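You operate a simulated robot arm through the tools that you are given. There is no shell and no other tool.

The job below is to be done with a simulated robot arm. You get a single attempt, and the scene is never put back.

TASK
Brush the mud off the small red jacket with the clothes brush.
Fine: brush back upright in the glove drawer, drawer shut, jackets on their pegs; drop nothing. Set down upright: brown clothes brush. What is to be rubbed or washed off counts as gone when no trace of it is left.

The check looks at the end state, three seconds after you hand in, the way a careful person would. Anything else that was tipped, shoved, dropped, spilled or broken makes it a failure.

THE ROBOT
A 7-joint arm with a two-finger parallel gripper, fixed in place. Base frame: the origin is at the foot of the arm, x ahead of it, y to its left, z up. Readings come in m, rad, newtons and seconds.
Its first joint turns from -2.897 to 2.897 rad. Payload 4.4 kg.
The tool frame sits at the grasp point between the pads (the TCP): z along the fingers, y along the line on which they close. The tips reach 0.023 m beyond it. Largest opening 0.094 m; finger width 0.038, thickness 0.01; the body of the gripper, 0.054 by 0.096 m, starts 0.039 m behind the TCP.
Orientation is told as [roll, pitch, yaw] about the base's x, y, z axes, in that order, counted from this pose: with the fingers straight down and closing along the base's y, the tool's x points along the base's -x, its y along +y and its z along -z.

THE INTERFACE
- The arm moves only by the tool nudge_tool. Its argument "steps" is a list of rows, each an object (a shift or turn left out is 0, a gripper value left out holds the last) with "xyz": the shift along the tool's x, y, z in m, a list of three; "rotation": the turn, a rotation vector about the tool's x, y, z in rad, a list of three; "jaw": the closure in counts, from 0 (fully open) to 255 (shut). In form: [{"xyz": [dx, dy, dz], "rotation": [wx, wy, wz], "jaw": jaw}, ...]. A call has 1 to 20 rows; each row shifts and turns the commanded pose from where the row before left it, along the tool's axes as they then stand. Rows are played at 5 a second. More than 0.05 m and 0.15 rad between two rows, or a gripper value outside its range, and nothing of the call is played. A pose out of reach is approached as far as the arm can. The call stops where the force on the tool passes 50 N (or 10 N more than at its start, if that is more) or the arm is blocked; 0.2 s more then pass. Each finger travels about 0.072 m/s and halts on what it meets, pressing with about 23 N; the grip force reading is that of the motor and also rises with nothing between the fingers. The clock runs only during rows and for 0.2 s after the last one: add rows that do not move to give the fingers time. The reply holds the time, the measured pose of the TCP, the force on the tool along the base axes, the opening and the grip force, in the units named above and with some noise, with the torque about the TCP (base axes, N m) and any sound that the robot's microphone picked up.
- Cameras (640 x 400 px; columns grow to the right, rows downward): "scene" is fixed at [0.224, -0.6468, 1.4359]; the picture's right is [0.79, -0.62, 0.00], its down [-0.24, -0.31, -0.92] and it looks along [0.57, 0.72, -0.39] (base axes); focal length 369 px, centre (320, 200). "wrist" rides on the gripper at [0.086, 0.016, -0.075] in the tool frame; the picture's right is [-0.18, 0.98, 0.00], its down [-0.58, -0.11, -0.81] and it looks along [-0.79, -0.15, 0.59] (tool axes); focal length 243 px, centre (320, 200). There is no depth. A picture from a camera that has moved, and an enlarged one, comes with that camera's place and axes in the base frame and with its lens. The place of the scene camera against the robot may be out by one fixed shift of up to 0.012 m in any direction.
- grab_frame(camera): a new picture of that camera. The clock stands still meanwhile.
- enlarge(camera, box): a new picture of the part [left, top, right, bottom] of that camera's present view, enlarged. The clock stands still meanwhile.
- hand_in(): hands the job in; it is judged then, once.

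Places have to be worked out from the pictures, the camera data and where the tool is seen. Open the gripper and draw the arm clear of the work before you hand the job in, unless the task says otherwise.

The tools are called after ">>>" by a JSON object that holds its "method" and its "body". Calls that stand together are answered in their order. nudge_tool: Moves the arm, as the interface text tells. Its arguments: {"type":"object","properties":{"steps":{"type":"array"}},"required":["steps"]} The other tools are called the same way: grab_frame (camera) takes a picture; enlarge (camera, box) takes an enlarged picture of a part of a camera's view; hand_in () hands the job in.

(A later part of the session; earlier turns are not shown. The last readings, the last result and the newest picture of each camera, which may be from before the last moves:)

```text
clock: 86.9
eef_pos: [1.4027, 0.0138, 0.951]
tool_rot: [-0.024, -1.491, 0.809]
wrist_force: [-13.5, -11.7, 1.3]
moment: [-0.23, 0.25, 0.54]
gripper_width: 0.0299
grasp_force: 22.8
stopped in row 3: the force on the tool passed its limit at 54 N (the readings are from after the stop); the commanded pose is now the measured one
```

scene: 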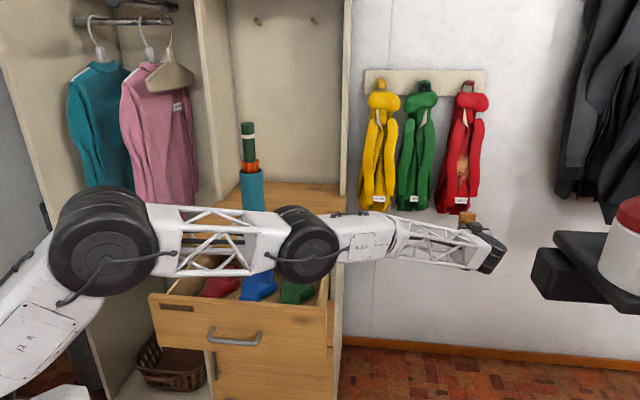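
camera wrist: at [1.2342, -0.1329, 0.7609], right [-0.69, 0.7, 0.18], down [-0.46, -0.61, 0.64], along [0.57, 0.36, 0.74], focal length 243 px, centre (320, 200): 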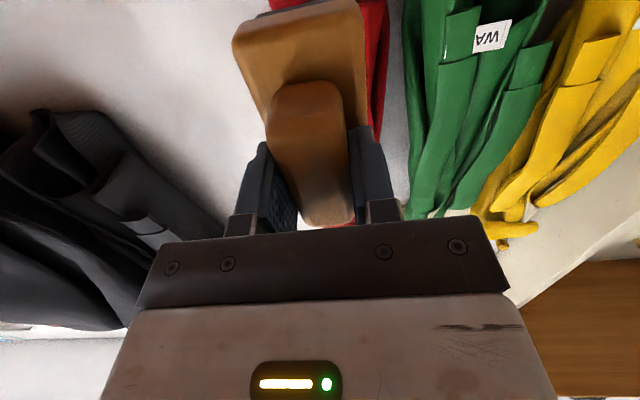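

The force climbed above 50 N as the surface bulges outward lower down, and the call stopped. I back off to inspect.

>>> {"method": "nudge_tool", "body": {"steps": [{"xyz": [0, 0, -0.02]}, {"xyz": [0, 0, -0.03]}, {"xyz": [0, 0, -0.04]}, {"xyz": [0.03, 0, -0.03]}, {"xyz": [0.04, 0, 0]}, {"xyz": [0.04, 0, 0]}, {}]}}

>>> {"method": "grab_frame", "body": {"camera": "scene"}}

>>> {"method": "enlarge", "body": {"camera": "scene", "box": [440, 130, 490, 205]}}

>>> {"method": "enlarge", "body": {"camera": "scene", "box": [350, 60, 510, 220]}}

```text
clock: 88.5
eef_pos: [1.3128, -0.0759, 0.8494]
tool_rot: [-0.022, -1.49, 0.806]
wrist_force: [0.2, 0.9, -2.1]
moment: [-0.02, 0.01, 0.03]
gripper_width: 0.0299
grasp_force: 22.9
```

```text
taken
```

scene: 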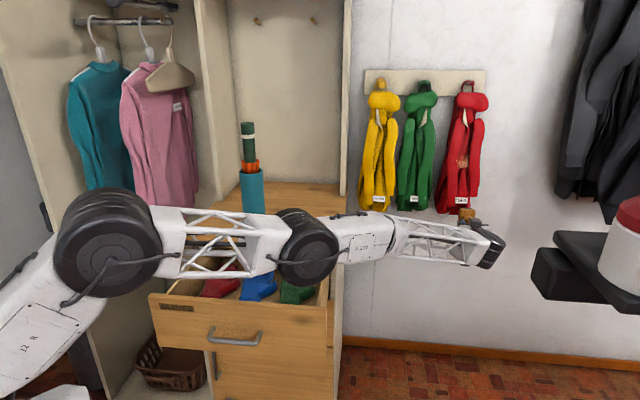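

```text
5.33 times, centred on (465, 168) of scene
camera zoom: at [0.224, -0.6468, 1.4359], right [0.79, -0.62, 0.0], down [-0.24, -0.31, -0.92], along [0.57, 0.72, -0.39], focal length 1967 px, centre (-453, 373)
```

zoom: 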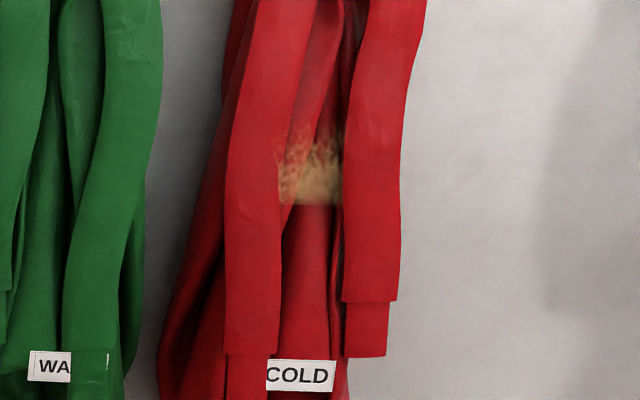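

```text
2.50 times, centred on (430, 140) of scene
camera zoom: at [0.224, -0.6468, 1.4359], right [0.79, -0.62, 0.0], down [-0.24, -0.31, -0.92], along [0.57, 0.72, -0.39], focal length 922 px, centre (45, 350)
```

zoom: 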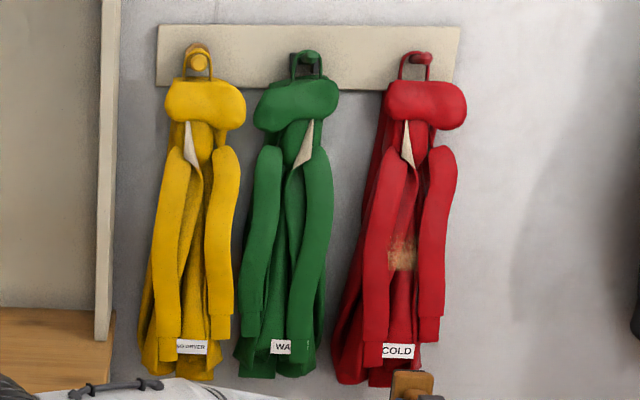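

The lower half of the mud is gone; a band remains at z≈0.985–1.045. I raise the brush to centre it on that band (z≈1.045), with a slightly smaller pitch so its upper part presses too, and approach again.

>>> {"method": "nudge_tool", "body": {"steps": [{"xyz": [-0.039, 0, -0.0052]}, {"xyz": [-0.039, 0, -0.0052]}, {"xyz": [-0.039, 0, -0.0052]}, {"xyz": [-0.039, 0, -0.0052]}, {"xyz": [-0.039, 0, -0.0052]}, {"rotation": [0, 0.04, 0]}, {"xyz": [-0.0036, 0, 0.0298]}, {"xyz": [-0.0036, 0, 0.0298]}, {"xyz": [-0.0036, 0, 0.0298]}, {"xyz": [-0.0036, 0, 0.0298]}, {}]}}

>>> {"method": "nudge_tool", "body": {"steps": [{"xyz": [-0.0006, 0, 0.005]}, {"xyz": [-0.0006, 0, 0.005]}, {}]}}

>>> {"method": "nudge_tool", "body": {"steps": [{"xyz": [-0.0006, 0, 0.005]}, {}]}}

```text
clock: 90.9
eef_pos: [1.3902, 0.0028, 1.0478]
tool_rot: [-0.012, -1.451, 0.798]
wrist_force: [0.3, 0.1, -0.8]
moment: [-0.03, 0.05, 0.01]
gripper_width: 0.0297
grasp_force: 23.2
```

```text
clock: 91.7
eef_pos: [1.3972, 0.0091, 1.0461]
tool_rot: [-0.01, -1.452, 0.794]
wrist_force: [-0.4, -0.2, -1.8]
moment: [-0.06, 0.02, -0.03]
gripper_width: 0.0295
grasp_force: 23.0
```

```text
clock: 92.3
eef_pos: [1.4003, 0.0125, 1.0468]
tool_rot: [-0.016, -1.451, 0.801]
wrist_force: [0.2, 0.4, 0.0]
moment: [-0.01, -0.02, 0.02]
gripper_width: 0.0298
grasp_force: 22.9
```

No contact at n≈0.999; continuing in 4 mm steps.

>>> {"method": "nudge_tool", "body": {"steps": [{"xyz": [-0.0005, 0, 0.004]}, {}]}}

>>> {"method": "nudge_tool", "body": {"steps": [{"xyz": [-0.0005, 0, 0.004]}, {}]}}

>>> {"method": "nudge_tool", "body": {"steps": [{"xyz": [-0.0003, 0, 0.003]}, {}]}}

```text
clock: 92.9
eef_pos: [1.4031, 0.0158, 1.0468]
tool_rot: [-0.009, -1.45, 0.798]
wrist_force: [0.0, 0.3, -0.8]
moment: [-0.01, 0.06, 0.0]
gripper_width: 0.0295
grasp_force: 23.0
```

```text
clock: 93.5
eef_pos: [1.407, 0.0187, 1.048]
tool_rot: [-0.013, -1.453, 0.799]
wrist_force: [0.1, 0.6, -1.2]
moment: [-0.04, -0.01, -0.01]
gripper_width: 0.0295
grasp_force: 22.9
```

```text
clock: 94.1
eef_pos: [1.4095, 0.0193, 1.0475]
tool_rot: [-0.011, -1.453, 0.8]
wrist_force: [0.4, -0.6, -1.2]
moment: [-0.06, 0.01, 0.0]
gripper_width: 0.0295
grasp_force: 23.4
```

n≈1.010 and still free. Continuing.

>>> {"method": "nudge_tool", "body": {"steps": [{"xyz": [-0.0003, 0, 0.003]}, {}]}}

>>> {"method": "nudge_tool", "body": {"steps": [{"xyz": [-0.0003, 0, 0.003]}, {}]}}

>>> {"method": "nudge_tool", "body": {"steps": [{"xyz": [-0.0003, 0, 0.003]}, {}]}}

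```text
clock: 94.7
eef_pos: [1.4104, 0.0203, 1.0494]
tool_rot: [-0.019, -1.451, 0.803]
wrist_force: [-26.6, -14.2, 0.4]
moment: [-0.5, 1.09, 1.14]
gripper_width: 0.0302
grasp_force: 22.9
```

```text
clock: 95.1
eef_pos: [1.4115, 0.0208, 1.0487]
tool_rot: [-0.018, -1.452, 0.803]
wrist_force: [-22.0, -12.4, 2.0]
moment: [-0.19, 0.55, 0.9]
gripper_width: 0.0298
grasp_force: 23.3
stopped in row 2: the force on the tool passed its limit at 67 N (the readings are from after the stop); the commanded pose is now the measured one
```

```text
clock: 95.5
eef_pos: [1.4126, 0.0195, 1.0496]
tool_rot: [-0.012, -1.452, 0.794]
wrist_force: [-27.9, -11.4, 1.6]
moment: [-0.15, 0.61, 1.3]
gripper_width: 0.0306
grasp_force: 22.8
stopped in row 1: the force on the tool passed its limit at 54 N (the readings are from after the stop); the commanded pose is now the measured one
```

Contact became firm quickly (sleeve edge at the brush's −t side); I must use finer steps. I back off 8 mm, rise 3 cm, and re-approach gently for a full downward stroke that follows the outward-leaning surface.

>>> {"method": "nudge_tool", "body": {"steps": [{"xyz": [0, 0, -0.004]}, {"xyz": [0, 0, -0.004]}, {"xyz": [-0.015, 0, -0.002]}, {"xyz": [-0.015, 0, -0.002]}, {}]}}

>>> {"method": "nudge_tool", "body": {"steps": [{"xyz": [0, 0, 0.003]}, {"xyz": [0, 0, 0.002]}, {}]}}

```text
clock: 96.7
eef_pos: [1.4072, 0.0146, 1.0793]
tool_rot: [-0.014, -1.451, 0.797]
wrist_force: [0.3, -0.6, -1.8]
moment: [-0.03, 0.05, 0.01]
gripper_width: 0.0297
grasp_force: 22.7
```

```text
clock: 97.5
eef_pos: [1.4103, 0.017, 1.0786]
tool_rot: [-0.011, -1.453, 0.798]
wrist_force: [0.5, 0.2, -0.7]
moment: [-0.01, 0.02, -0.03]
gripper_width: 0.0299
grasp_force: 22.6
```

Free at n≈1.009, z≈1.079. I advance in 2 mm steps.

>>> {"method": "nudge_tool", "body": {"steps": [{"xyz": [0, 0, 0.002]}, {"xyz": [0, 0, 0.002]}, {}]}}

```text
clock: 98.3
eef_pos: [1.4139, 0.0207, 1.0787]
tool_rot: [-0.017, -1.453, 0.799]
wrist_force: [0.8, 0.8, -1.1]
moment: [-0.02, 0.01, 0.03]
gripper_width: 0.0299
grasp_force: 23.4
```

Still free at n≈1.014; two more millimetres at a time.

>>> {"method": "nudge_tool", "body": {"steps": [{"xyz": [0, 0, 0.002]}, {}]}}

>>> {"method": "nudge_tool", "body": {"steps": [{"xyz": [0, 0, 0.0015]}, {}]}}

```text
clock: 98.9
eef_pos: [1.4149, 0.022, 1.0777]
tool_rot: [-0.014, -1.453, 0.796]
wrist_force: [-0.3, 0.3, -1.4]
moment: [-0.06, 0.03, -0.01]
gripper_width: 0.0298
grasp_force: 22.9
```

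```text
clock: 99.5
eef_pos: [1.4154, 0.0213, 1.0781]
tool_rot: [-0.016, -1.452, 0.799]
wrist_force: [-13.7, -13.9, 1.6]
moment: [-0.41, 0.51, 0.47]
gripper_width: 0.0297
grasp_force: 23.2
```

Contact (~20 N) low on the brush at z≈1.04, the top of the mud. I stroke downward, easing outward with the surface, three rows at a time.

>>> {"method": "nudge_tool", "body": {"steps": [{"xyz": [0.01, 0, -0.0006]}, {"xyz": [0.01, 0, -0.0006]}, {"xyz": [0.01, 0, -0.0006]}]}}

```text
clock: 100.3
eef_pos: [1.4118, 0.0195, 1.0481]
tool_rot: [-0.007, -1.451, 0.79]
wrist_force: [-3.7, -4.3, 0.0]
moment: [0.03, 0.0, 0.08]
gripper_width: 0.0299
grasp_force: 23.1
```

Force dropped to ~6 N, so contact is light; I press 1 mm in and continue the stroke.

>>> {"method": "nudge_tool", "body": {"steps": [{"xyz": [0.008, 0, 0.0005]}, {"xyz": [0.01, 0, -0.0006]}, {"xyz": [0.01, 0, -0.0006]}]}}

>>> {"method": "nudge_tool", "body": {"steps": [{"xyz": [0.01, 0, -0.0006]}, {"xyz": [0.01, 0, -0.0008]}, {"xyz": [0.01, 0, -0.0008]}]}}

```text
clock: 101.1
eef_pos: [1.4108, 0.0155, 1.0203]
tool_rot: [-0.014, -1.454, 0.8]
wrist_force: [-7.4, -10.1, 4.6]
moment: [0.4, -0.22, 0.15]
gripper_width: 0.0296
grasp_force: 22.5
```

```text
clock: 101.9
eef_pos: [1.4053, 0.0115, 0.9889]
tool_rot: [-0.013, -1.452, 0.798]
wrist_force: [-0.4, -0.1, -1.5]
moment: [-0.03, -0.01, -0.02]
gripper_width: 0.0297
grasp_force: 23.0
```

I back off and inspect the result.

>>> {"method": "nudge_tool", "body": {"steps": [{"xyz": [0, 0, -0.02]}, {"xyz": [0, 0, -0.03]}, {"xyz": [0, 0, -0.04]}, {"xyz": [0.03, 0, -0.03]}, {"xyz": [0.045, 0, 0]}, {"xyz": [0.045, 0, 0]}, {"xyz": [0.03, 0, 0]}, {}]}}

>>> {"method": "enlarge", "body": {"camera": "scene", "box": [440, 130, 490, 205]}}

>>> {"method": "enlarge", "body": {"camera": "scene", "box": [350, 60, 510, 220]}}

```text
clock: 103.7
eef_pos: [1.3077, -0.0856, 0.8552]
tool_rot: [-0.011, -1.452, 0.796]
wrist_force: [-0.4, 0.3, -1.2]
moment: [-0.03, 0.07, 0.03]
gripper_width: 0.0297
grasp_force: 22.5
```

```text
5.33 times, centred on (465, 168) of scene
camera zoom: at [0.224, -0.6468, 1.4359], right [0.79, -0.62, 0.0], down [-0.24, -0.31, -0.92], along [0.57, 0.72, -0.39], focal length 1967 px, centre (-453, 373)
```

zoom: 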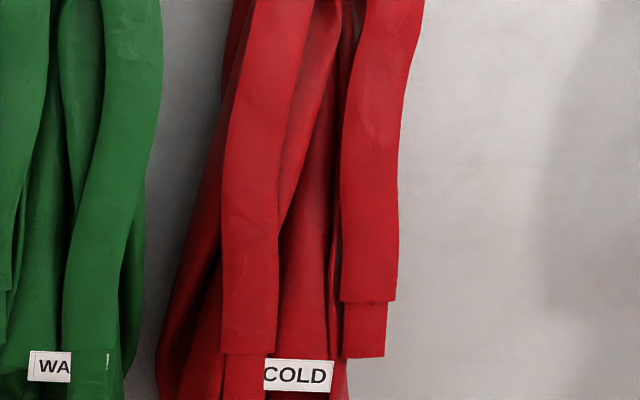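

```text
2.50 times, centred on (430, 140) of scene
camera zoom: at [0.224, -0.6468, 1.4359], right [0.79, -0.62, 0.0], down [-0.24, -0.31, -0.92], along [0.57, 0.72, -0.39], focal length 922 px, centre (45, 350)
```

zoom: 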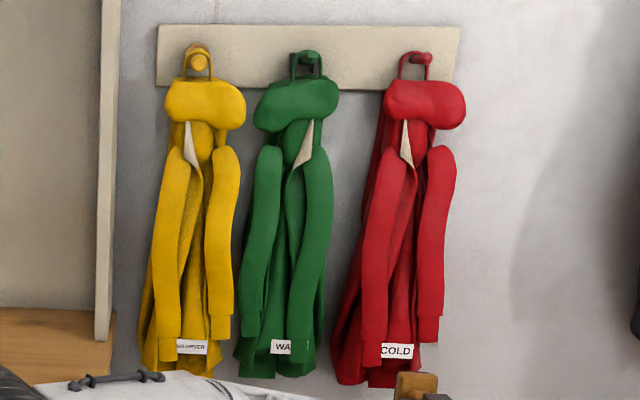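

No mud is visible from the scene camera any more. I check the peg loop closely and then view the jacket from other angles with the wrist camera.

>>> {"method": "enlarge", "body": {"camera": "scene", "box": [430, 65, 510, 125]}}

>>> {"method": "nudge_tool", "body": {"steps": [{"xyz": [0, 0, -0.04]}, {"xyz": [-0.02, 0, -0.04]}, {"xyz": [-0.03, 0, -0.04]}, {"xyz": [-0.03, 0, -0.04]}, {"xyz": [-0.03, 0, -0.04]}, {"xyz": [-0.03, 0, -0.04]}, {"rotation": [0, 0.13, 0]}, {"rotation": [0, 0.13, 0]}, {"rotation": [0, 0.13, 0]}, {"rotation": [0, 0.13, 0]}, {"rotation": [0, 0.13, 0]}, {"rotation": [0, 0.13, 0]}, {"rotation": [0, 0.13, 0]}, {}]}}

>>> {"method": "grab_frame", "body": {"camera": "wrist"}}

>>> {"method": "grab_frame", "body": {"camera": "scene"}}

```text
6.67 times, centred on (470, 95) of scene
camera zoom: at [0.224, -0.6468, 1.4359], right [0.79, -0.62, 0.0], down [-0.24, -0.31, -0.92], along [0.57, 0.72, -0.39], focal length 2458 px, centre (-680, 900)
```

zoom: 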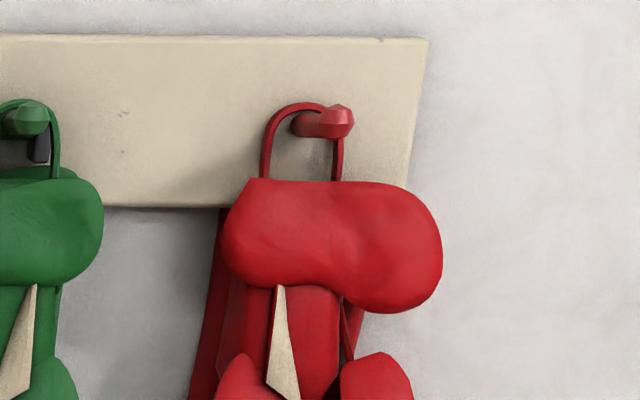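

```text
clock: 106.7
eef_pos: [1.1512, -0.2417, 1.0249]
tool_rot: [-0.001, -0.541, 0.787]
wrist_force: [-0.3, -0.3, -1.8]
moment: [0.0, 0.05, 0.01]
gripper_width: 0.0297
grasp_force: 23.2
```

```text
taken
camera wrist: at [1.0606, -0.3107, 1.042], right [-0.58, 0.81, 0.09], down [0.13, -0.02, 0.99], along [0.8, 0.59, -0.1], focal length 243 px, centre (320, 200)
```

wrist: 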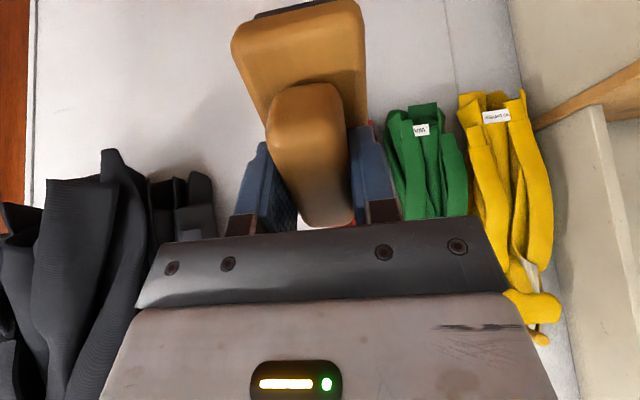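

```text
taken
```

scene: 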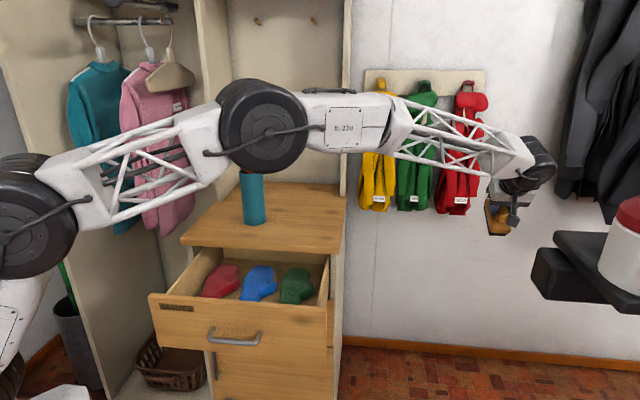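

The loop is securely on its peg. To see the other side of the folds I shift 0.2 m right, so the red jacket appears beside the brush in the wrist view.

>>> {"method": "nudge_tool", "body": {"steps": [{"xyz": [0, -0.04, 0]}, {"xyz": [0, -0.04, 0]}, {"xyz": [0, -0.04, 0]}, {"xyz": [0, -0.04, 0]}, {}]}}

>>> {"method": "grab_frame", "body": {"camera": "wrist"}}

>>> {"method": "enlarge", "body": {"camera": "wrist", "box": [360, 60, 500, 260]}}

```text
clock: 107.9
eef_pos: [1.2639, -0.3581, 1.0283]
tool_rot: [-0.004, -0.542, 0.788]
wrist_force: [0.6, -0.2, -1.1]
moment: [0.03, 0.03, -0.01]
gripper_width: 0.0299
grasp_force: 23.0
```

```text
taken
camera wrist: at [1.1732, -0.4258, 1.0459], right [-0.58, 0.81, 0.09], down [0.13, -0.02, 0.99], along [0.8, 0.59, -0.1], focal length 243 px, centre (320, 200)
```

wrist: 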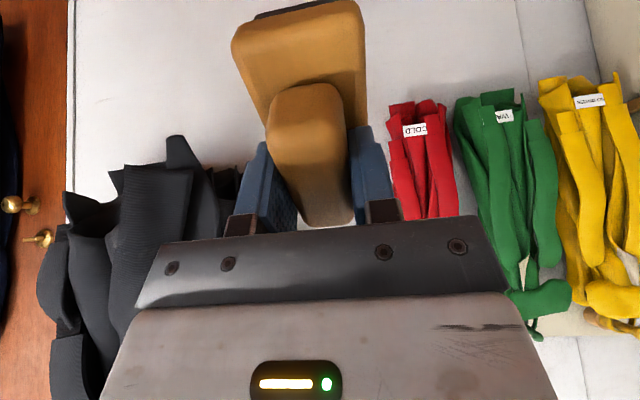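

```text
2.00 times, centred on (430, 160) of wrist
camera zoom: at [1.1732, -0.4258, 1.0459], right [-0.58, 0.81, 0.09], down [0.13, -0.02, 0.99], along [0.8, 0.59, -0.1], focal length 485 px, centre (100, 280)
```

zoom: 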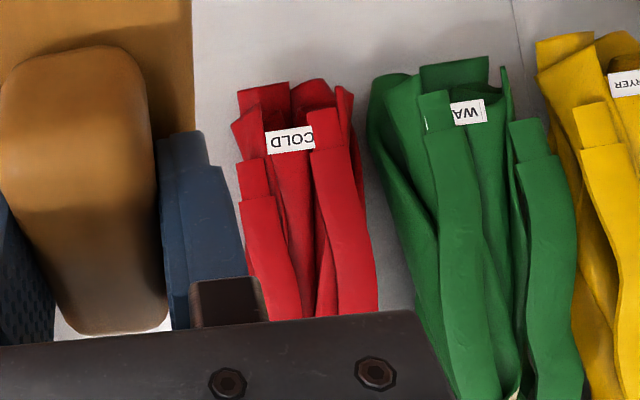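

Clean up to z≈1.03 from this side. I raise 0.12 m to see the upper portion as well.

>>> {"method": "nudge_tool", "body": {"steps": [{"xyz": [-0.0343, 0, -0.0206]}, {"xyz": [-0.0343, 0, -0.0206]}, {"xyz": [-0.0343, 0, -0.0206]}, {"xyz": [-0.0343, 0, -0.0206]}, {}]}}

>>> {"method": "grab_frame", "body": {"camera": "wrist"}}

>>> {"method": "enlarge", "body": {"camera": "wrist", "box": [370, 40, 490, 230]}}

>>> {"method": "enlarge", "body": {"camera": "scene", "box": [430, 90, 500, 220]}}

```text
clock: 109.1
eef_pos: [1.2757, -0.2883, 1.1525]
tool_rot: [0.002, -0.542, 0.783]
wrist_force: [-0.2, 0.7, -1.3]
moment: [0.01, 0.0, -0.02]
gripper_width: 0.0297
grasp_force: 22.9
out of reach, approached as far as the arm can: row 3, 4
```

```text
taken
camera wrist: at [1.1857, -0.3579, 1.1708], right [-0.58, 0.81, 0.1], down [0.14, -0.02, 0.99], along [0.8, 0.59, -0.1], focal length 243 px, centre (320, 200)
```

wrist: 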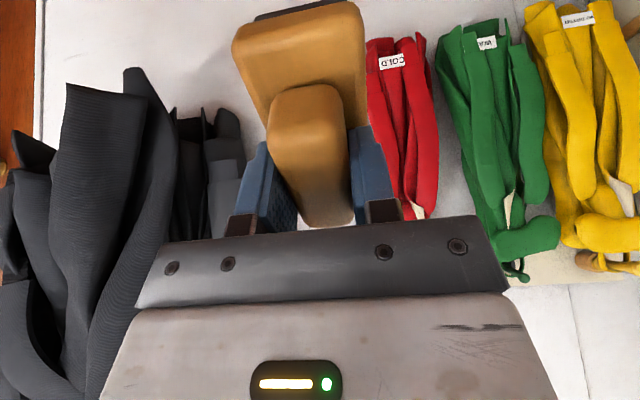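

```text
2.11 times, centred on (430, 135) of wrist
camera zoom: at [1.1857, -0.3579, 1.1708], right [-0.58, 0.81, 0.1], down [0.14, -0.02, 0.99], along [0.8, 0.59, -0.1], focal length 511 px, centre (88, 337)
```

zoom: 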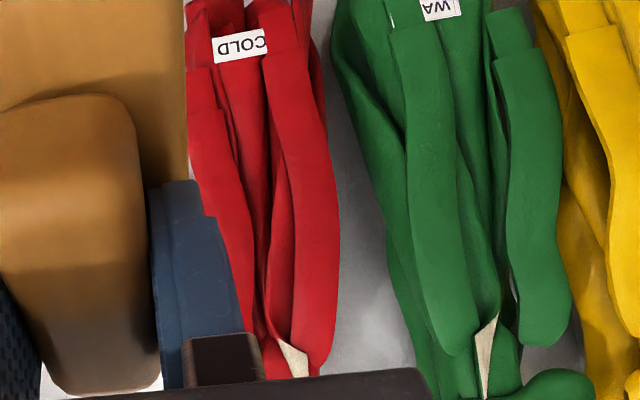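

```text
3.08 times, centred on (465, 155) of scene
camera zoom: at [0.224, -0.6468, 1.4359], right [0.79, -0.62, 0.0], down [-0.24, -0.31, -0.92], along [0.57, 0.72, -0.39], focal length 1135 px, centre (-126, 338)
```

zoom: 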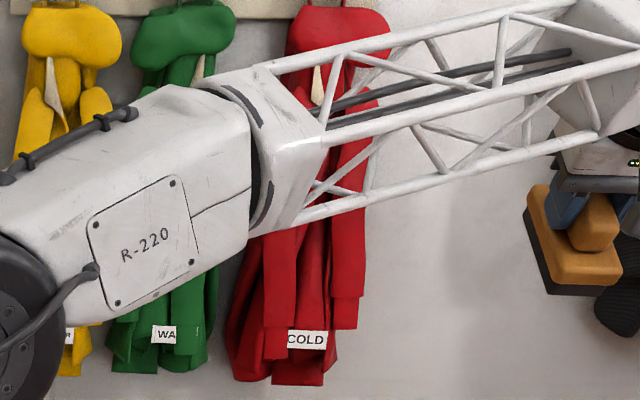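

The red jacket looks clean from both sides. Now I carry the brush back: retract to the open space, then level the tool.

>>> {"method": "nudge_tool", "body": {"steps": [{"xyz": [0.01825, 0.0369, -0.01624]}, {"xyz": [0.01825, 0.0369, -0.01624]}, {"xyz": [0.01825, 0.0369, -0.01624]}, {"xyz": [0.01825, 0.0369, -0.01624]}, {"xyz": [0.01825, 0.0369, -0.01624]}, {"xyz": [0.01825, 0.0369, -0.01624]}, {"xyz": [0.01825, 0.0369, -0.01624]}, {"xyz": [0.01825, 0.0369, -0.01624]}, {"xyz": [0.01825, 0.0369, -0.01624]}, {"xyz": [0.01825, 0.0369, -0.01624]}, {}]}}

>>> {"method": "nudge_tool", "body": {"steps": [{"rotation": [0, 0.1355, 0]}, {"rotation": [0, 0.1355, 0]}, {"rotation": [0, 0.1355, 0]}, {"rotation": [0, 0.1355, 0]}, {}]}}

>>> {"method": "grab_frame", "body": {"camera": "wrist"}}

>>> {"method": "grab_frame", "body": {"camera": "scene"}}

```text
clock: 111.5
eef_pos: [0.8467, -0.1961, 1.2014]
tool_rot: [-0.002, -0.543, 0.784]
wrist_force: [0.1, 0.6, -1.1]
moment: [-0.03, -0.02, -0.01]
gripper_width: 0.0297
grasp_force: 22.9
```

```text
clock: 112.7
eef_pos: [0.8472, -0.1967, 1.2013]
tool_rot: [0.0, 0.001, 0.786]
wrist_force: [0.0, 0.7, -1.0]
moment: [-0.03, -0.01, -0.03]
gripper_width: 0.0298
grasp_force: 22.8
```

```text
taken
camera wrist: at [0.7749, -0.2473, 1.2742], right [-0.56, 0.83, 0.0], down [0.49, 0.34, 0.81], along [0.67, 0.45, -0.59], focal length 243 px, centre (320, 200)
```

wrist: 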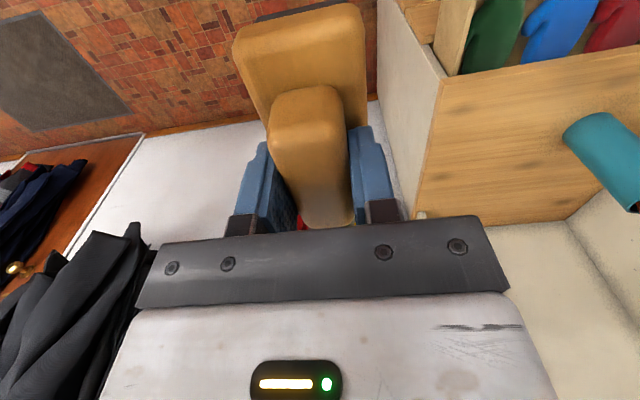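

```text
taken
```

scene: 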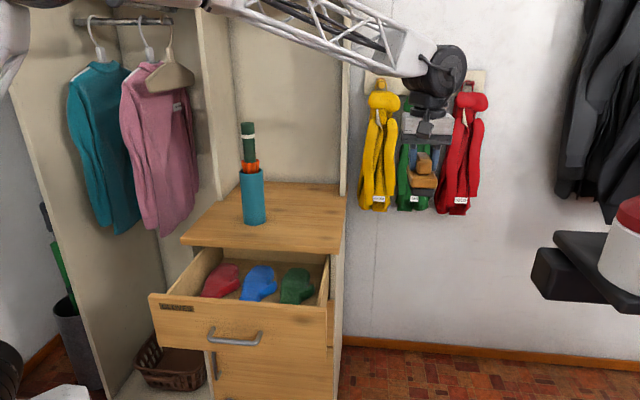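

The brush sits in the grip exactly as before. I double-check the jacket in close-up once more while unobstructed.

>>> {"method": "enlarge", "body": {"camera": "scene", "box": [440, 100, 500, 160]}}

>>> {"method": "enlarge", "body": {"camera": "scene", "box": [440, 145, 500, 215]}}

```text
6.67 times, centred on (470, 130) of scene
camera zoom: at [0.224, -0.6468, 1.4359], right [0.79, -0.62, 0.0], down [-0.24, -0.31, -0.92], along [0.57, 0.72, -0.39], focal length 2458 px, centre (-680, 667)
```

zoom: 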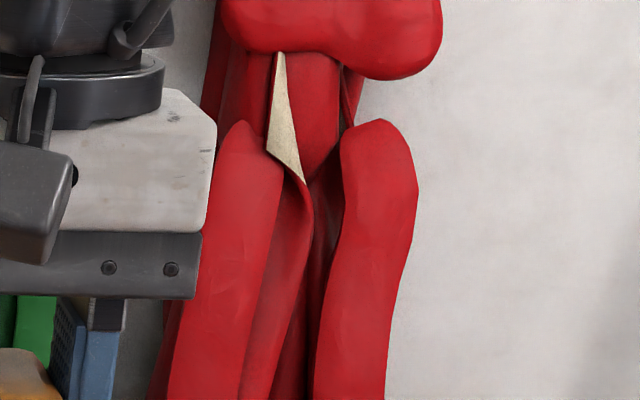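

```text
5.71 times, centred on (470, 180) of scene
camera zoom: at [0.224, -0.6468, 1.4359], right [0.79, -0.62, 0.0], down [-0.24, -0.31, -0.92], along [0.57, 0.72, -0.39], focal length 2107 px, centre (-537, 314)
```

zoom: 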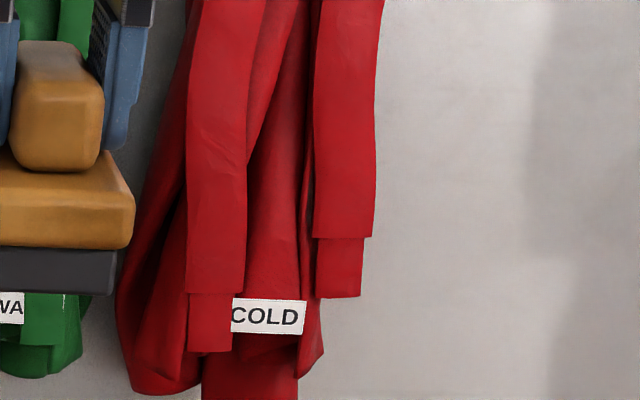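

Clean everywhere I can see. I carry the brush back above the drawer and turn to the original grasp yaw (−0.707).

>>> {"method": "nudge_tool", "body": {"steps": [{"xyz": [0, 0.043, 0.0093]}, {"xyz": [0, 0.043, 0.0093]}, {"xyz": [0, 0.043, 0.0093]}, {"xyz": [0, 0.043, 0.0093]}, {"xyz": [0, 0.043, 0.0093]}, {"xyz": [0, 0.043, 0.0093]}, {"xyz": [0, 0.043, 0.0093]}, {"xyz": [0, 0.043, 0.0093]}, {"xyz": [0, 0.043, 0.0093]}, {}]}}

>>> {"method": "nudge_tool", "body": {"steps": [{"rotation": [0, 0, 0.1357]}, {"rotation": [0, 0, 0.1357]}, {"rotation": [0, 0, 0.1357]}, {"rotation": [0, 0, 0.1357]}, {"rotation": [0, 0, 0.1357]}, {"rotation": [0, 0, 0.1357]}, {"rotation": [0, 0, 0.1357]}, {"rotation": [0, 0, 0.1357]}, {"rotation": [0, 0, 0.1357]}, {"rotation": [0, 0, 0.1357]}, {"rotation": [0, 0, 0.1357]}, {}]}}

>>> {"method": "grab_frame", "body": {"camera": "wrist"}}

>>> {"method": "grab_frame", "body": {"camera": "scene"}}

```text
clock: 114.9
eef_pos: [0.5725, 0.0768, 1.1172]
tool_rot: [-0.002, -0.001, 0.785]
wrist_force: [-0.6, 0.2, -1.7]
moment: [-0.05, -0.04, 0.01]
gripper_width: 0.0297
grasp_force: 22.8
```

```text
clock: 117.5
eef_pos: [0.5726, 0.075, 1.1181]
tool_rot: [0.0, -0.001, -0.71]
wrist_force: [0.3, 0.5, -1.2]
moment: [0.01, 0.0, 0.0]
gripper_width: 0.0295
grasp_force: 22.8
```

```text
taken
camera wrist: at [0.5183, 0.1442, 1.1902], right [0.78, 0.62, 0.0], down [0.37, -0.46, 0.81], along [0.5, -0.63, -0.59], focal length 243 px, centre (320, 200)
```

wrist: 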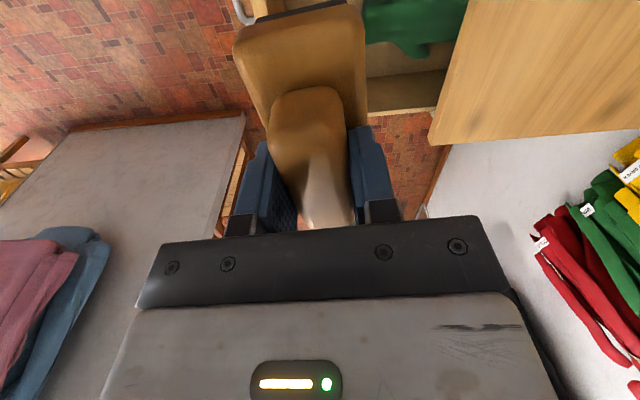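

```text
taken
```

scene: 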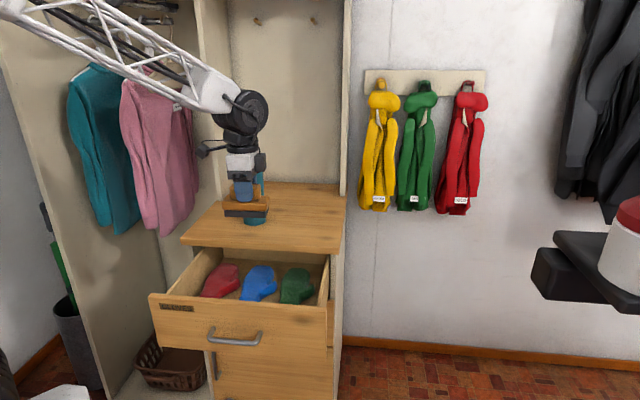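

I'm right above the original spot (within 2–3 mm). I lower the brush into the drawer, first to ~2.5 cm above where it stood.

>>> {"method": "nudge_tool", "body": {"steps": [{"xyz": [0, 0, 0.04]}, {"xyz": [0, 0, 0.04]}, {"xyz": [0, 0, 0.04]}, {"xyz": [0, 0, 0.04]}, {"xyz": [0, 0, 0.04]}, {"xyz": [0, 0, 0.04]}, {"xyz": [0, 0, 0.025]}, {"xyz": [0, 0, 0.025]}, {"xyz": [0, 0, 0.025]}, {}]}}

>>> {"method": "grab_frame", "body": {"camera": "wrist"}}

>>> {"method": "enlarge", "body": {"camera": "scene", "box": [140, 200, 350, 350]}}

```text
clock: 119.7
eef_pos: [0.5735, 0.0765, 0.8029]
tool_rot: [-0.001, -0.001, -0.708]
wrist_force: [-0.4, -0.1, -1.6]
moment: [0.04, 0.01, 0.01]
gripper_width: 0.0299
grasp_force: 23.2
```

```text
taken
camera wrist: at [0.5188, 0.1448, 0.8757], right [0.78, 0.63, 0.0], down [0.37, -0.46, 0.81], along [0.51, -0.63, -0.59], focal length 243 px, centre (320, 200)
```

wrist: 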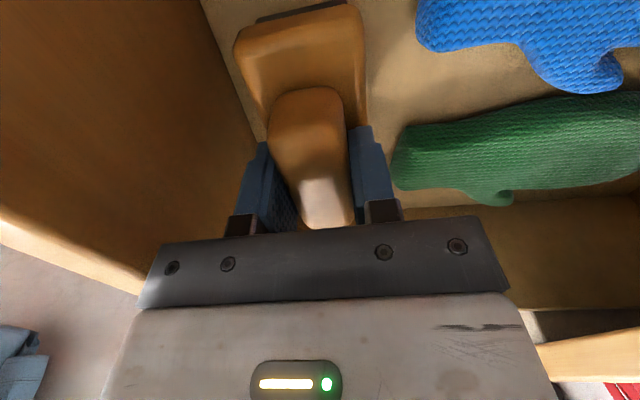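

```text
2.67 times, centred on (245, 275) of scene
camera zoom: at [0.224, -0.6468, 1.4359], right [0.79, -0.62, 0.0], down [-0.24, -0.31, -0.92], along [0.57, 0.72, -0.39], focal length 983 px, centre (520, 0)
```

zoom: 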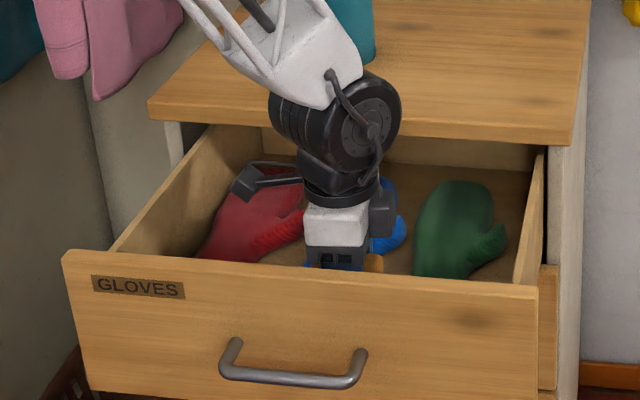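

The brush hangs level inside the drawer, clear of the mittens. I lower the last centimetres slowly.

>>> {"method": "nudge_tool", "body": {"steps": [{"xyz": [0, 0, 0.007]}, {"xyz": [0, 0, 0.007]}, {"xyz": [0, 0, 0.006]}, {}]}}

>>> {"method": "nudge_tool", "body": {"steps": [{"xyz": [0, 0, 0.003]}, {}]}}

>>> {"method": "nudge_tool", "body": {"steps": [{"xyz": [0, 0, 0.0015]}, {}]}}

```text
clock: 120.7
eef_pos: [0.5731, 0.0764, 0.783]
tool_rot: [0.001, -0.003, -0.709]
wrist_force: [0.4, 0.5, -0.6]
moment: [-0.03, -0.01, -0.02]
gripper_width: 0.0297
grasp_force: 22.9
```

```text
clock: 121.3
eef_pos: [0.5728, 0.0761, 0.7793]
tool_rot: [-0.002, -0.003, -0.709]
wrist_force: [0.1, 0.0, -2.2]
moment: [0.0, -0.03, -0.01]
gripper_width: 0.0296
grasp_force: 23.9
```

```text
clock: 121.9
eef_pos: [0.5726, 0.077, 0.7777]
tool_rot: [-0.001, -0.001, -0.708]
wrist_force: [-0.1, 0.9, -1.3]
moment: [0.02, 0.01, 0.04]
gripper_width: 0.0299
grasp_force: 22.5
```

Almost down (z≈0.778, no floor contact yet). I continue in 1 mm steps to feel the floor.

>>> {"method": "nudge_tool", "body": {"steps": [{"xyz": [0, 0, 0.001]}, {}]}}

>>> {"method": "nudge_tool", "body": {"steps": [{"xyz": [0, 0, 0.001]}, {}]}}

```text
clock: 122.5
eef_pos: [0.5732, 0.0764, 0.7782]
tool_rot: [0.0, -0.001, -0.709]
wrist_force: [0.5, 0.4, -1.9]
moment: [-0.01, 0.03, 0.01]
gripper_width: 0.0294
grasp_force: 23.0
```

```text
clock: 123.1
eef_pos: [0.5727, 0.0761, 0.7761]
tool_rot: [-0.001, -0.001, -0.708]
wrist_force: [-0.1, -0.5, -1.2]
moment: [0.0, 0.0, 0.0]
gripper_width: 0.0298
grasp_force: 23.0
```

>>> {"method": "nudge_tool", "body": {"steps": [{"xyz": [0, 0, 0.001]}, {}]}}

```text
clock: 123.7
eef_pos: [0.5734, 0.0768, 0.7754]
tool_rot: [0.001, 0.0, -0.71]
wrist_force: [-2.6, 4.4, 15.3]
moment: [-0.23, -0.32, 0.07]
gripper_width: 0.0296
grasp_force: 22.5
```

The floor is felt (15 N) at z≈0.7754, same height as at pick-up. I open the gripper gently and check.

>>> {"method": "nudge_tool", "body": {"steps": [{"jaw": 160}, {"jaw": 110}, {"jaw": 60}, {}, {}]}}

>>> {"method": "grab_frame", "body": {"camera": "wrist"}}

```text
clock: 124.9
eef_pos: [0.5741, 0.076, 0.7749]
tool_rot: [0.002, -0.001, -0.708]
wrist_force: [0.7, -0.4, 0.1]
moment: [0.0, 0.01, 0.03]
gripper_width: 0.072
grasp_force: 0.0
```

```text
taken
camera wrist: at [0.5189, 0.1438, 0.8476], right [0.78, 0.63, 0.0], down [0.37, -0.46, 0.81], along [0.51, -0.63, -0.59], focal length 243 px, centre (320, 200)
```

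wrist: 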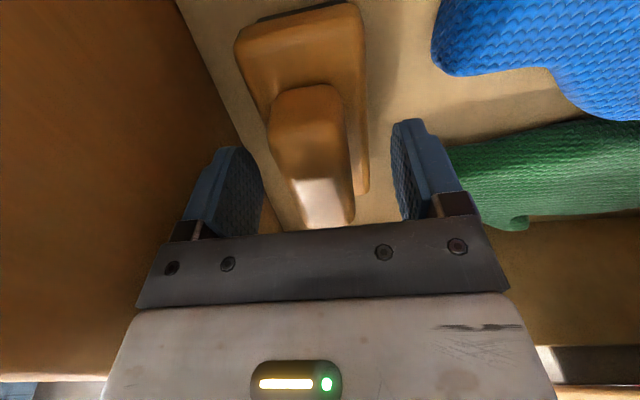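

The brush stands freely on its bristles. I lift the open gripper straight up and look back.

>>> {"method": "nudge_tool", "body": {"steps": [{"xyz": [0, 0, -0.01]}, {"xyz": [0, 0, -0.02]}, {"xyz": [0, 0, -0.03]}, {"xyz": [0, 0, -0.04]}, {"xyz": [0, 0, -0.04]}, {"xyz": [0, 0, -0.04]}, {"xyz": [0.04, 0, -0.02]}, {"xyz": [0.04, 0, -0.02]}, {"xyz": [0.04, 0, -0.02]}, {"xyz": [0.03, 0, -0.03]}, {}]}}

>>> {"method": "grab_frame", "body": {"camera": "wrist"}}

>>> {"method": "enlarge", "body": {"camera": "wrist", "box": [280, 0, 480, 160]}}

>>> {"method": "grab_frame", "body": {"camera": "scene"}}

```text
clock: 127.3
eef_pos: [0.4578, 0.1761, 1.0443]
tool_rot: [0.0, -0.002, -0.709]
wrist_force: [0.7, -0.3, -0.6]
moment: [0.0, 0.02, 0.01]
gripper_width: 0.0715
grasp_force: 0.0
```

```text
taken
camera wrist: at [0.4023, 0.2435, 1.1172], right [0.78, 0.63, 0.0], down [0.37, -0.46, 0.81], along [0.51, -0.63, -0.59], focal length 243 px, centre (320, 200)
```

wrist: 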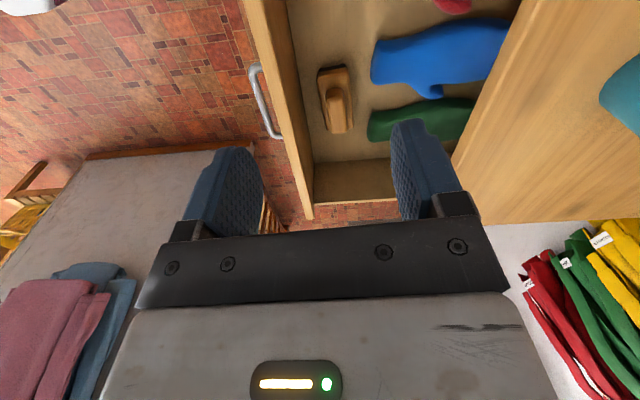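

```text
2.50 times, centred on (380, 80) of wrist
camera zoom: at [0.4023, 0.2435, 1.1172], right [0.78, 0.63, 0.0], down [0.37, -0.46, 0.81], along [0.51, -0.63, -0.59], focal length 606 px, centre (170, 500)
```

zoom: 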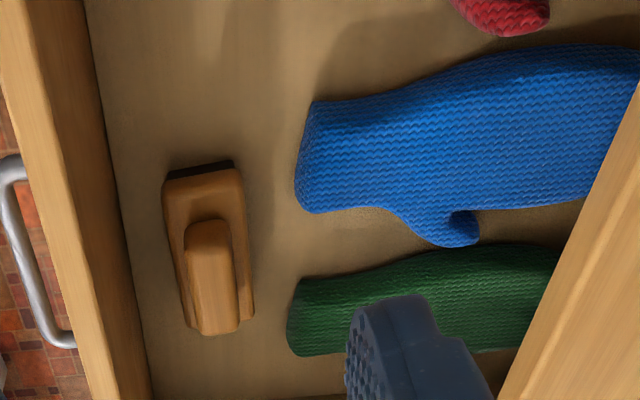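

```text
taken
```

scene: 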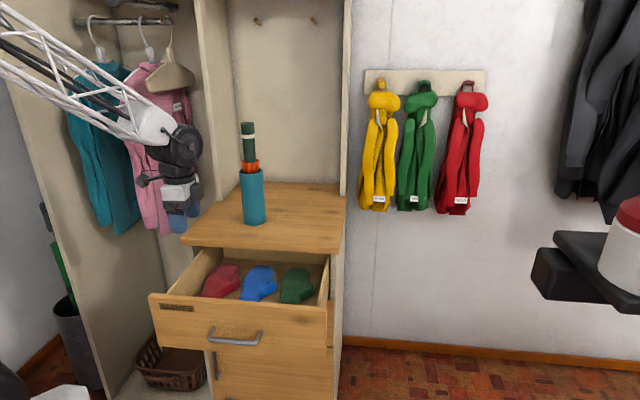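

The brush stands upright in its old spot and the mittens are untouched. Before closing the drawer I verify the jacket with the now unobstructed wrist camera; I turn and move in front of the jackets.

>>> {"method": "nudge_tool", "body": {"steps": [{"xyz": [0, -0.03, -0.03]}, {"xyz": [0, -0.03, -0.03]}, {"rotation": [0, 0, -0.1358]}, {"rotation": [0, 0, -0.1358]}, {"rotation": [0, 0, -0.1358]}, {"rotation": [0, 0, -0.1358]}, {"rotation": [0, 0, -0.1358]}, {"rotation": [0, 0, -0.1358]}, {"rotation": [0, 0, -0.1358]}, {"rotation": [0, 0, -0.1358]}, {"rotation": [0, 0, -0.1358]}, {"rotation": [0, 0, -0.1358]}, {"rotation": [0, 0, -0.1358]}, {}]}}

>>> {"method": "nudge_tool", "body": {"steps": [{"xyz": [-0.012, -0.045, -0.005]}, {"xyz": [-0.012, -0.045, -0.005]}, {"xyz": [-0.012, -0.045, -0.005]}, {"xyz": [-0.012, -0.045, -0.005]}, {"xyz": [-0.012, -0.045, -0.005]}, {"xyz": [-0.012, -0.045, -0.005]}, {"xyz": [-0.012, -0.045, -0.005]}, {"xyz": [-0.012, -0.045, -0.005]}, {"xyz": [-0.012, -0.045, -0.005]}, {"xyz": [-0.012, -0.045, -0.005]}, {"xyz": [-0.012, -0.045, -0.005]}, {"xyz": [-0.012, -0.045, -0.005]}, {"rotation": [0, -0.13, 0]}, {"rotation": [0, -0.13, 0]}, {"rotation": [0, -0.13, 0]}, {"rotation": [0, -0.13, 0]}, {}]}}

>>> {"method": "grab_frame", "body": {"camera": "wrist"}}

```text
clock: 130.3
eef_pos: [0.4208, 0.1288, 1.1048]
tool_rot: [-0.001, 0.0, 0.785]
wrist_force: [-0.3, 0.2, 0.2]
moment: [-0.01, 0.01, 0.02]
gripper_width: 0.0716
grasp_force: 0.1
```

```text
clock: 133.9
eef_pos: [0.9035, -0.1515, 1.1654]
tool_rot: [-0.001, -0.522, 0.787]
wrist_force: [-0.9, -0.7, -0.4]
moment: [0.01, 0.01, -0.01]
gripper_width: 0.0721
grasp_force: 0.1
```

```text
taken
camera wrist: at [0.8136, -0.2201, 1.1855], right [-0.58, 0.81, 0.09], down [0.15, 0.0, 0.99], along [0.8, 0.59, -0.12], focal length 243 px, centre (320, 200)
```

wrist: 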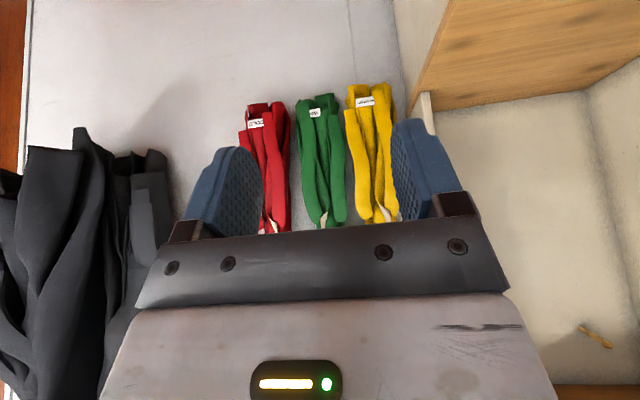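

I move a bit closer and to the right for a close-up of the red jacket.

>>> {"method": "nudge_tool", "body": {"steps": [{"xyz": [-0.026, -0.03, 0.015]}, {"xyz": [-0.026, -0.03, 0.015]}, {"xyz": [-0.026, -0.03, 0.015]}, {"xyz": [-0.026, -0.03, 0.015]}, {"xyz": [-0.026, -0.03, 0.015]}, {}]}}

>>> {"method": "grab_frame", "body": {"camera": "wrist"}}

>>> {"method": "enlarge", "body": {"camera": "wrist", "box": [250, 50, 390, 235]}}

```text
clock: 135.3
eef_pos: [1.1176, -0.1509, 1.1659]
tool_rot: [-0.002, -0.52, 0.784]
wrist_force: [-0.7, 0.6, 0.2]
moment: [0.02, 0.04, -0.01]
gripper_width: 0.0719
grasp_force: 0.1
```

```text
taken
camera wrist: at [1.0268, -0.2204, 1.187], right [-0.58, 0.81, 0.09], down [0.15, 0.0, 0.99], along [0.8, 0.59, -0.12], focal length 243 px, centre (320, 200)
```

wrist: 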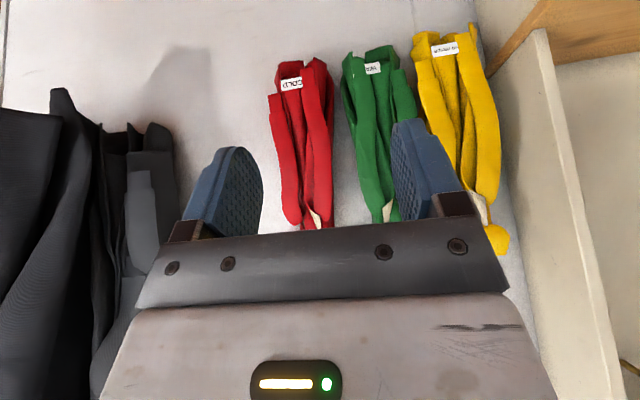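

```text
2.16 times, centred on (320, 142) of wrist
camera zoom: at [1.0268, -0.2204, 1.187], right [-0.58, 0.81, 0.09], down [0.15, 0.0, 0.99], along [0.8, 0.59, -0.12], focal length 525 px, centre (320, 324)
```

zoom: 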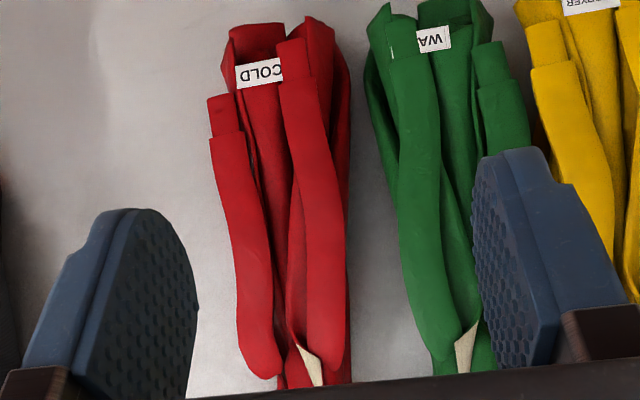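

It looks clean; one further magnification of the formerly muddy region to be sure.

>>> {"method": "enlarge", "body": {"camera": "wrist", "box": [270, 80, 340, 180]}}

>>> {"method": "enlarge", "body": {"camera": "wrist", "box": [270, 130, 340, 230]}}

```text
4.00 times, centred on (305, 130) of wrist
camera zoom: at [1.0268, -0.2204, 1.187], right [-0.58, 0.81, 0.09], down [0.15, 0.0, 0.99], along [0.8, 0.59, -0.12], focal length 970 px, centre (380, 480)
```

zoom: 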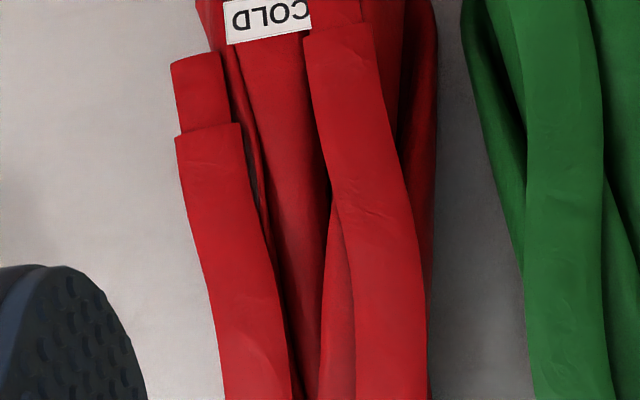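

```text
4.00 times, centred on (305, 180) of wrist
camera zoom: at [1.0268, -0.2204, 1.187], right [-0.58, 0.81, 0.09], down [0.15, 0.0, 0.99], along [0.8, 0.59, -0.12], focal length 970 px, centre (380, 280)
```

zoom: 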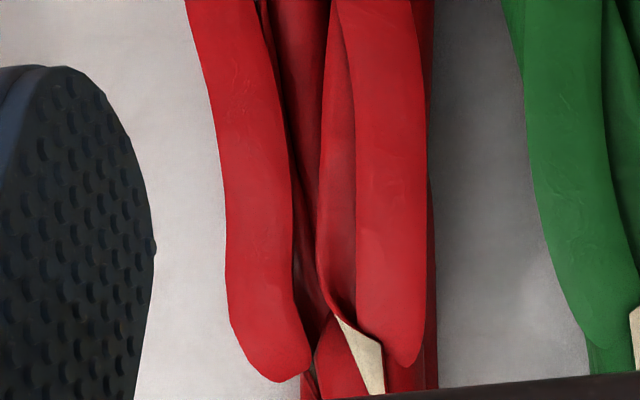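

The jacket is spotless. Now to shut the drawer: I retrace my way back, straighten the tool, and go toward the handle using the same poses as for opening.

>>> {"method": "nudge_tool", "body": {"steps": [{"xyz": [0.0296, 0.0262, -0.0235]}, {"xyz": [0.0296, 0.0262, -0.0235]}, {"xyz": [0.0296, 0.0262, -0.0235]}, {"xyz": [0.0296, 0.0262, -0.0235]}, {"xyz": [0.0296, 0.0262, -0.0235]}, {"xyz": [0.0296, 0.0262, -0.0235]}, {"rotation": [0, 0.13, 0]}, {"rotation": [0, 0.13, 0]}, {"rotation": [0, 0.13, 0]}, {"rotation": [0, 0.13, 0]}, {}]}}

>>> {"method": "nudge_tool", "body": {"steps": [{"rotation": [0, 0, 0.131]}, {"rotation": [0, 0, 0.131]}, {"rotation": [0, 0, 0.131]}, {"rotation": [0, 0, 0.131]}, {"rotation": [0, 0, 0.131]}, {"rotation": [0, 0, 0.131]}, {"rotation": [0, 0, 0.131]}, {"rotation": [0, 0, 0.131]}, {"rotation": [0, 0, 0.131]}, {"rotation": [0, 0, 0.131]}, {"rotation": [0, 0, 0.131]}, {"rotation": [0, 0, 0.131]}, {}]}}

```text
clock: 137.7
eef_pos: [0.8461, -0.199, 1.1994]
tool_rot: [-0.002, 0.001, 0.787]
wrist_force: [0.0, 0.1, -0.4]
moment: [0.01, 0.01, 0.02]
gripper_width: 0.072
grasp_force: 0.0
```

```text
clock: 140.5
eef_pos: [0.8442, -0.198, 1.1992]
tool_rot: [0.0, -0.003, -0.789]
wrist_force: [-0.9, 0.6, -0.3]
moment: [-0.02, -0.02, -0.04]
gripper_width: 0.0719
grasp_force: 0.0
```

Yaw is −45° again. I travel to in front of the drawer, tilt the fingers forward by 64°, and narrow the jaws.

>>> {"method": "nudge_tool", "body": {"steps": [{"xyz": [0.038, -0.01755, 0.00845], "jaw": 138}, {"xyz": [0.038, -0.01755, 0.00845]}, {"xyz": [0.038, -0.01755, 0.00845]}, {"xyz": [0.038, -0.01755, 0.00845]}, {"xyz": [0.038, -0.01755, 0.00845]}, {"xyz": [0.038, -0.01755, 0.00845]}, {"xyz": [0.038, -0.01755, 0.00845]}, {"xyz": [0.038, -0.01755, 0.00845]}, {"xyz": [0.038, -0.01755, 0.00845]}, {"xyz": [0.038, -0.01755, 0.00845]}, {"xyz": [0.038, -0.01755, 0.00845]}, {"rotation": [-0.14, 0, 0]}, {"rotation": [-0.14, 0, 0]}, {"rotation": [-0.14, 0, 0]}, {"rotation": [-0.14, 0, 0]}, {"rotation": [-0.14, 0, 0]}, {"rotation": [-0.14, 0, 0]}, {"rotation": [-0.14, 0, 0]}, {"rotation": [-0.14, 0, 0]}, {}]}}

>>> {"method": "grab_frame", "body": {"camera": "scene"}}

>>> {"method": "grab_frame", "body": {"camera": "wrist"}}

```text
clock: 144.7
eef_pos: [0.4134, -0.0402, 1.1069]
tool_rot: [1.123, -0.006, -0.788]
wrist_force: [-0.2, -0.2, 0.2]
moment: [0.03, 0.01, -0.02]
gripper_width: 0.0429
grasp_force: 0.1
```

```text
taken
```

scene: 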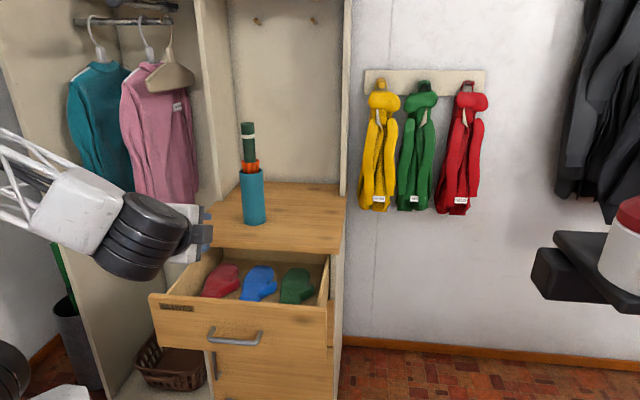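

```text
taken
camera wrist: at [0.3106, -0.0213, 1.1522], right [0.43, 0.17, 0.89], down [-0.14, -0.96, 0.25], along [0.89, -0.23, -0.39], focal length 243 px, centre (320, 200)
```

wrist: 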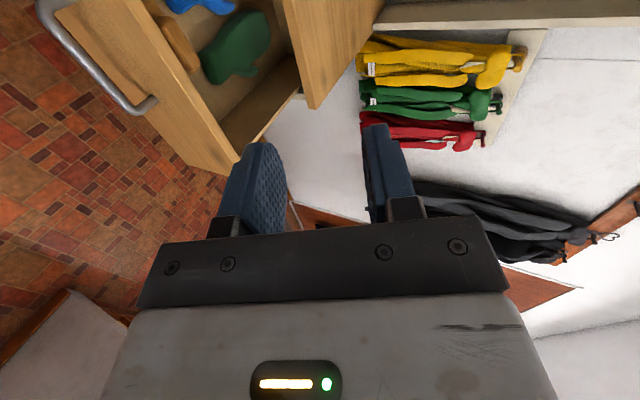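

Now I lower 0.30 m to the pre-grip point in front of the handle.

>>> {"method": "nudge_tool", "body": {"steps": [{"xyz": [0, -0.0386, 0.0187]}, {"xyz": [0, -0.0386, 0.0187]}, {"xyz": [0, -0.0386, 0.0187]}, {"xyz": [0, -0.0386, 0.0187]}, {"xyz": [0, -0.0386, 0.0187]}, {"xyz": [0, -0.0386, 0.0187]}, {"xyz": [0, -0.0386, 0.0187]}, {}]}}

>>> {"method": "grab_frame", "body": {"camera": "wrist"}}

```text
clock: 146.5
eef_pos: [0.4133, -0.0384, 0.8041]
tool_rot: [1.12, -0.002, -0.788]
wrist_force: [-0.1, -0.9, 0.2]
moment: [0.0, -0.01, -0.01]
gripper_width: 0.043
grasp_force: 0.1
```

```text
taken
camera wrist: at [0.3098, -0.0217, 0.8493], right [0.43, 0.17, 0.89], down [-0.14, -0.96, 0.25], along [0.89, -0.23, -0.39], focal length 243 px, centre (320, 200)
```

wrist: 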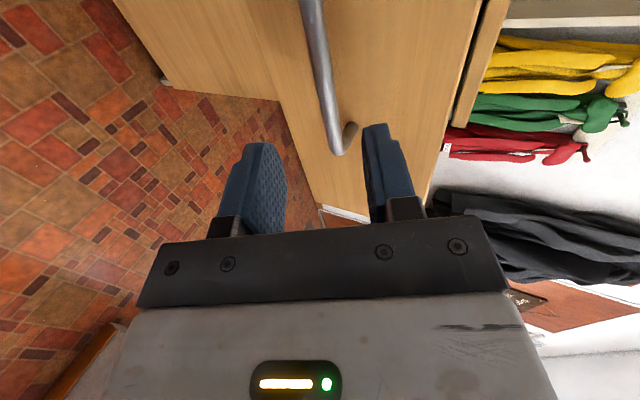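

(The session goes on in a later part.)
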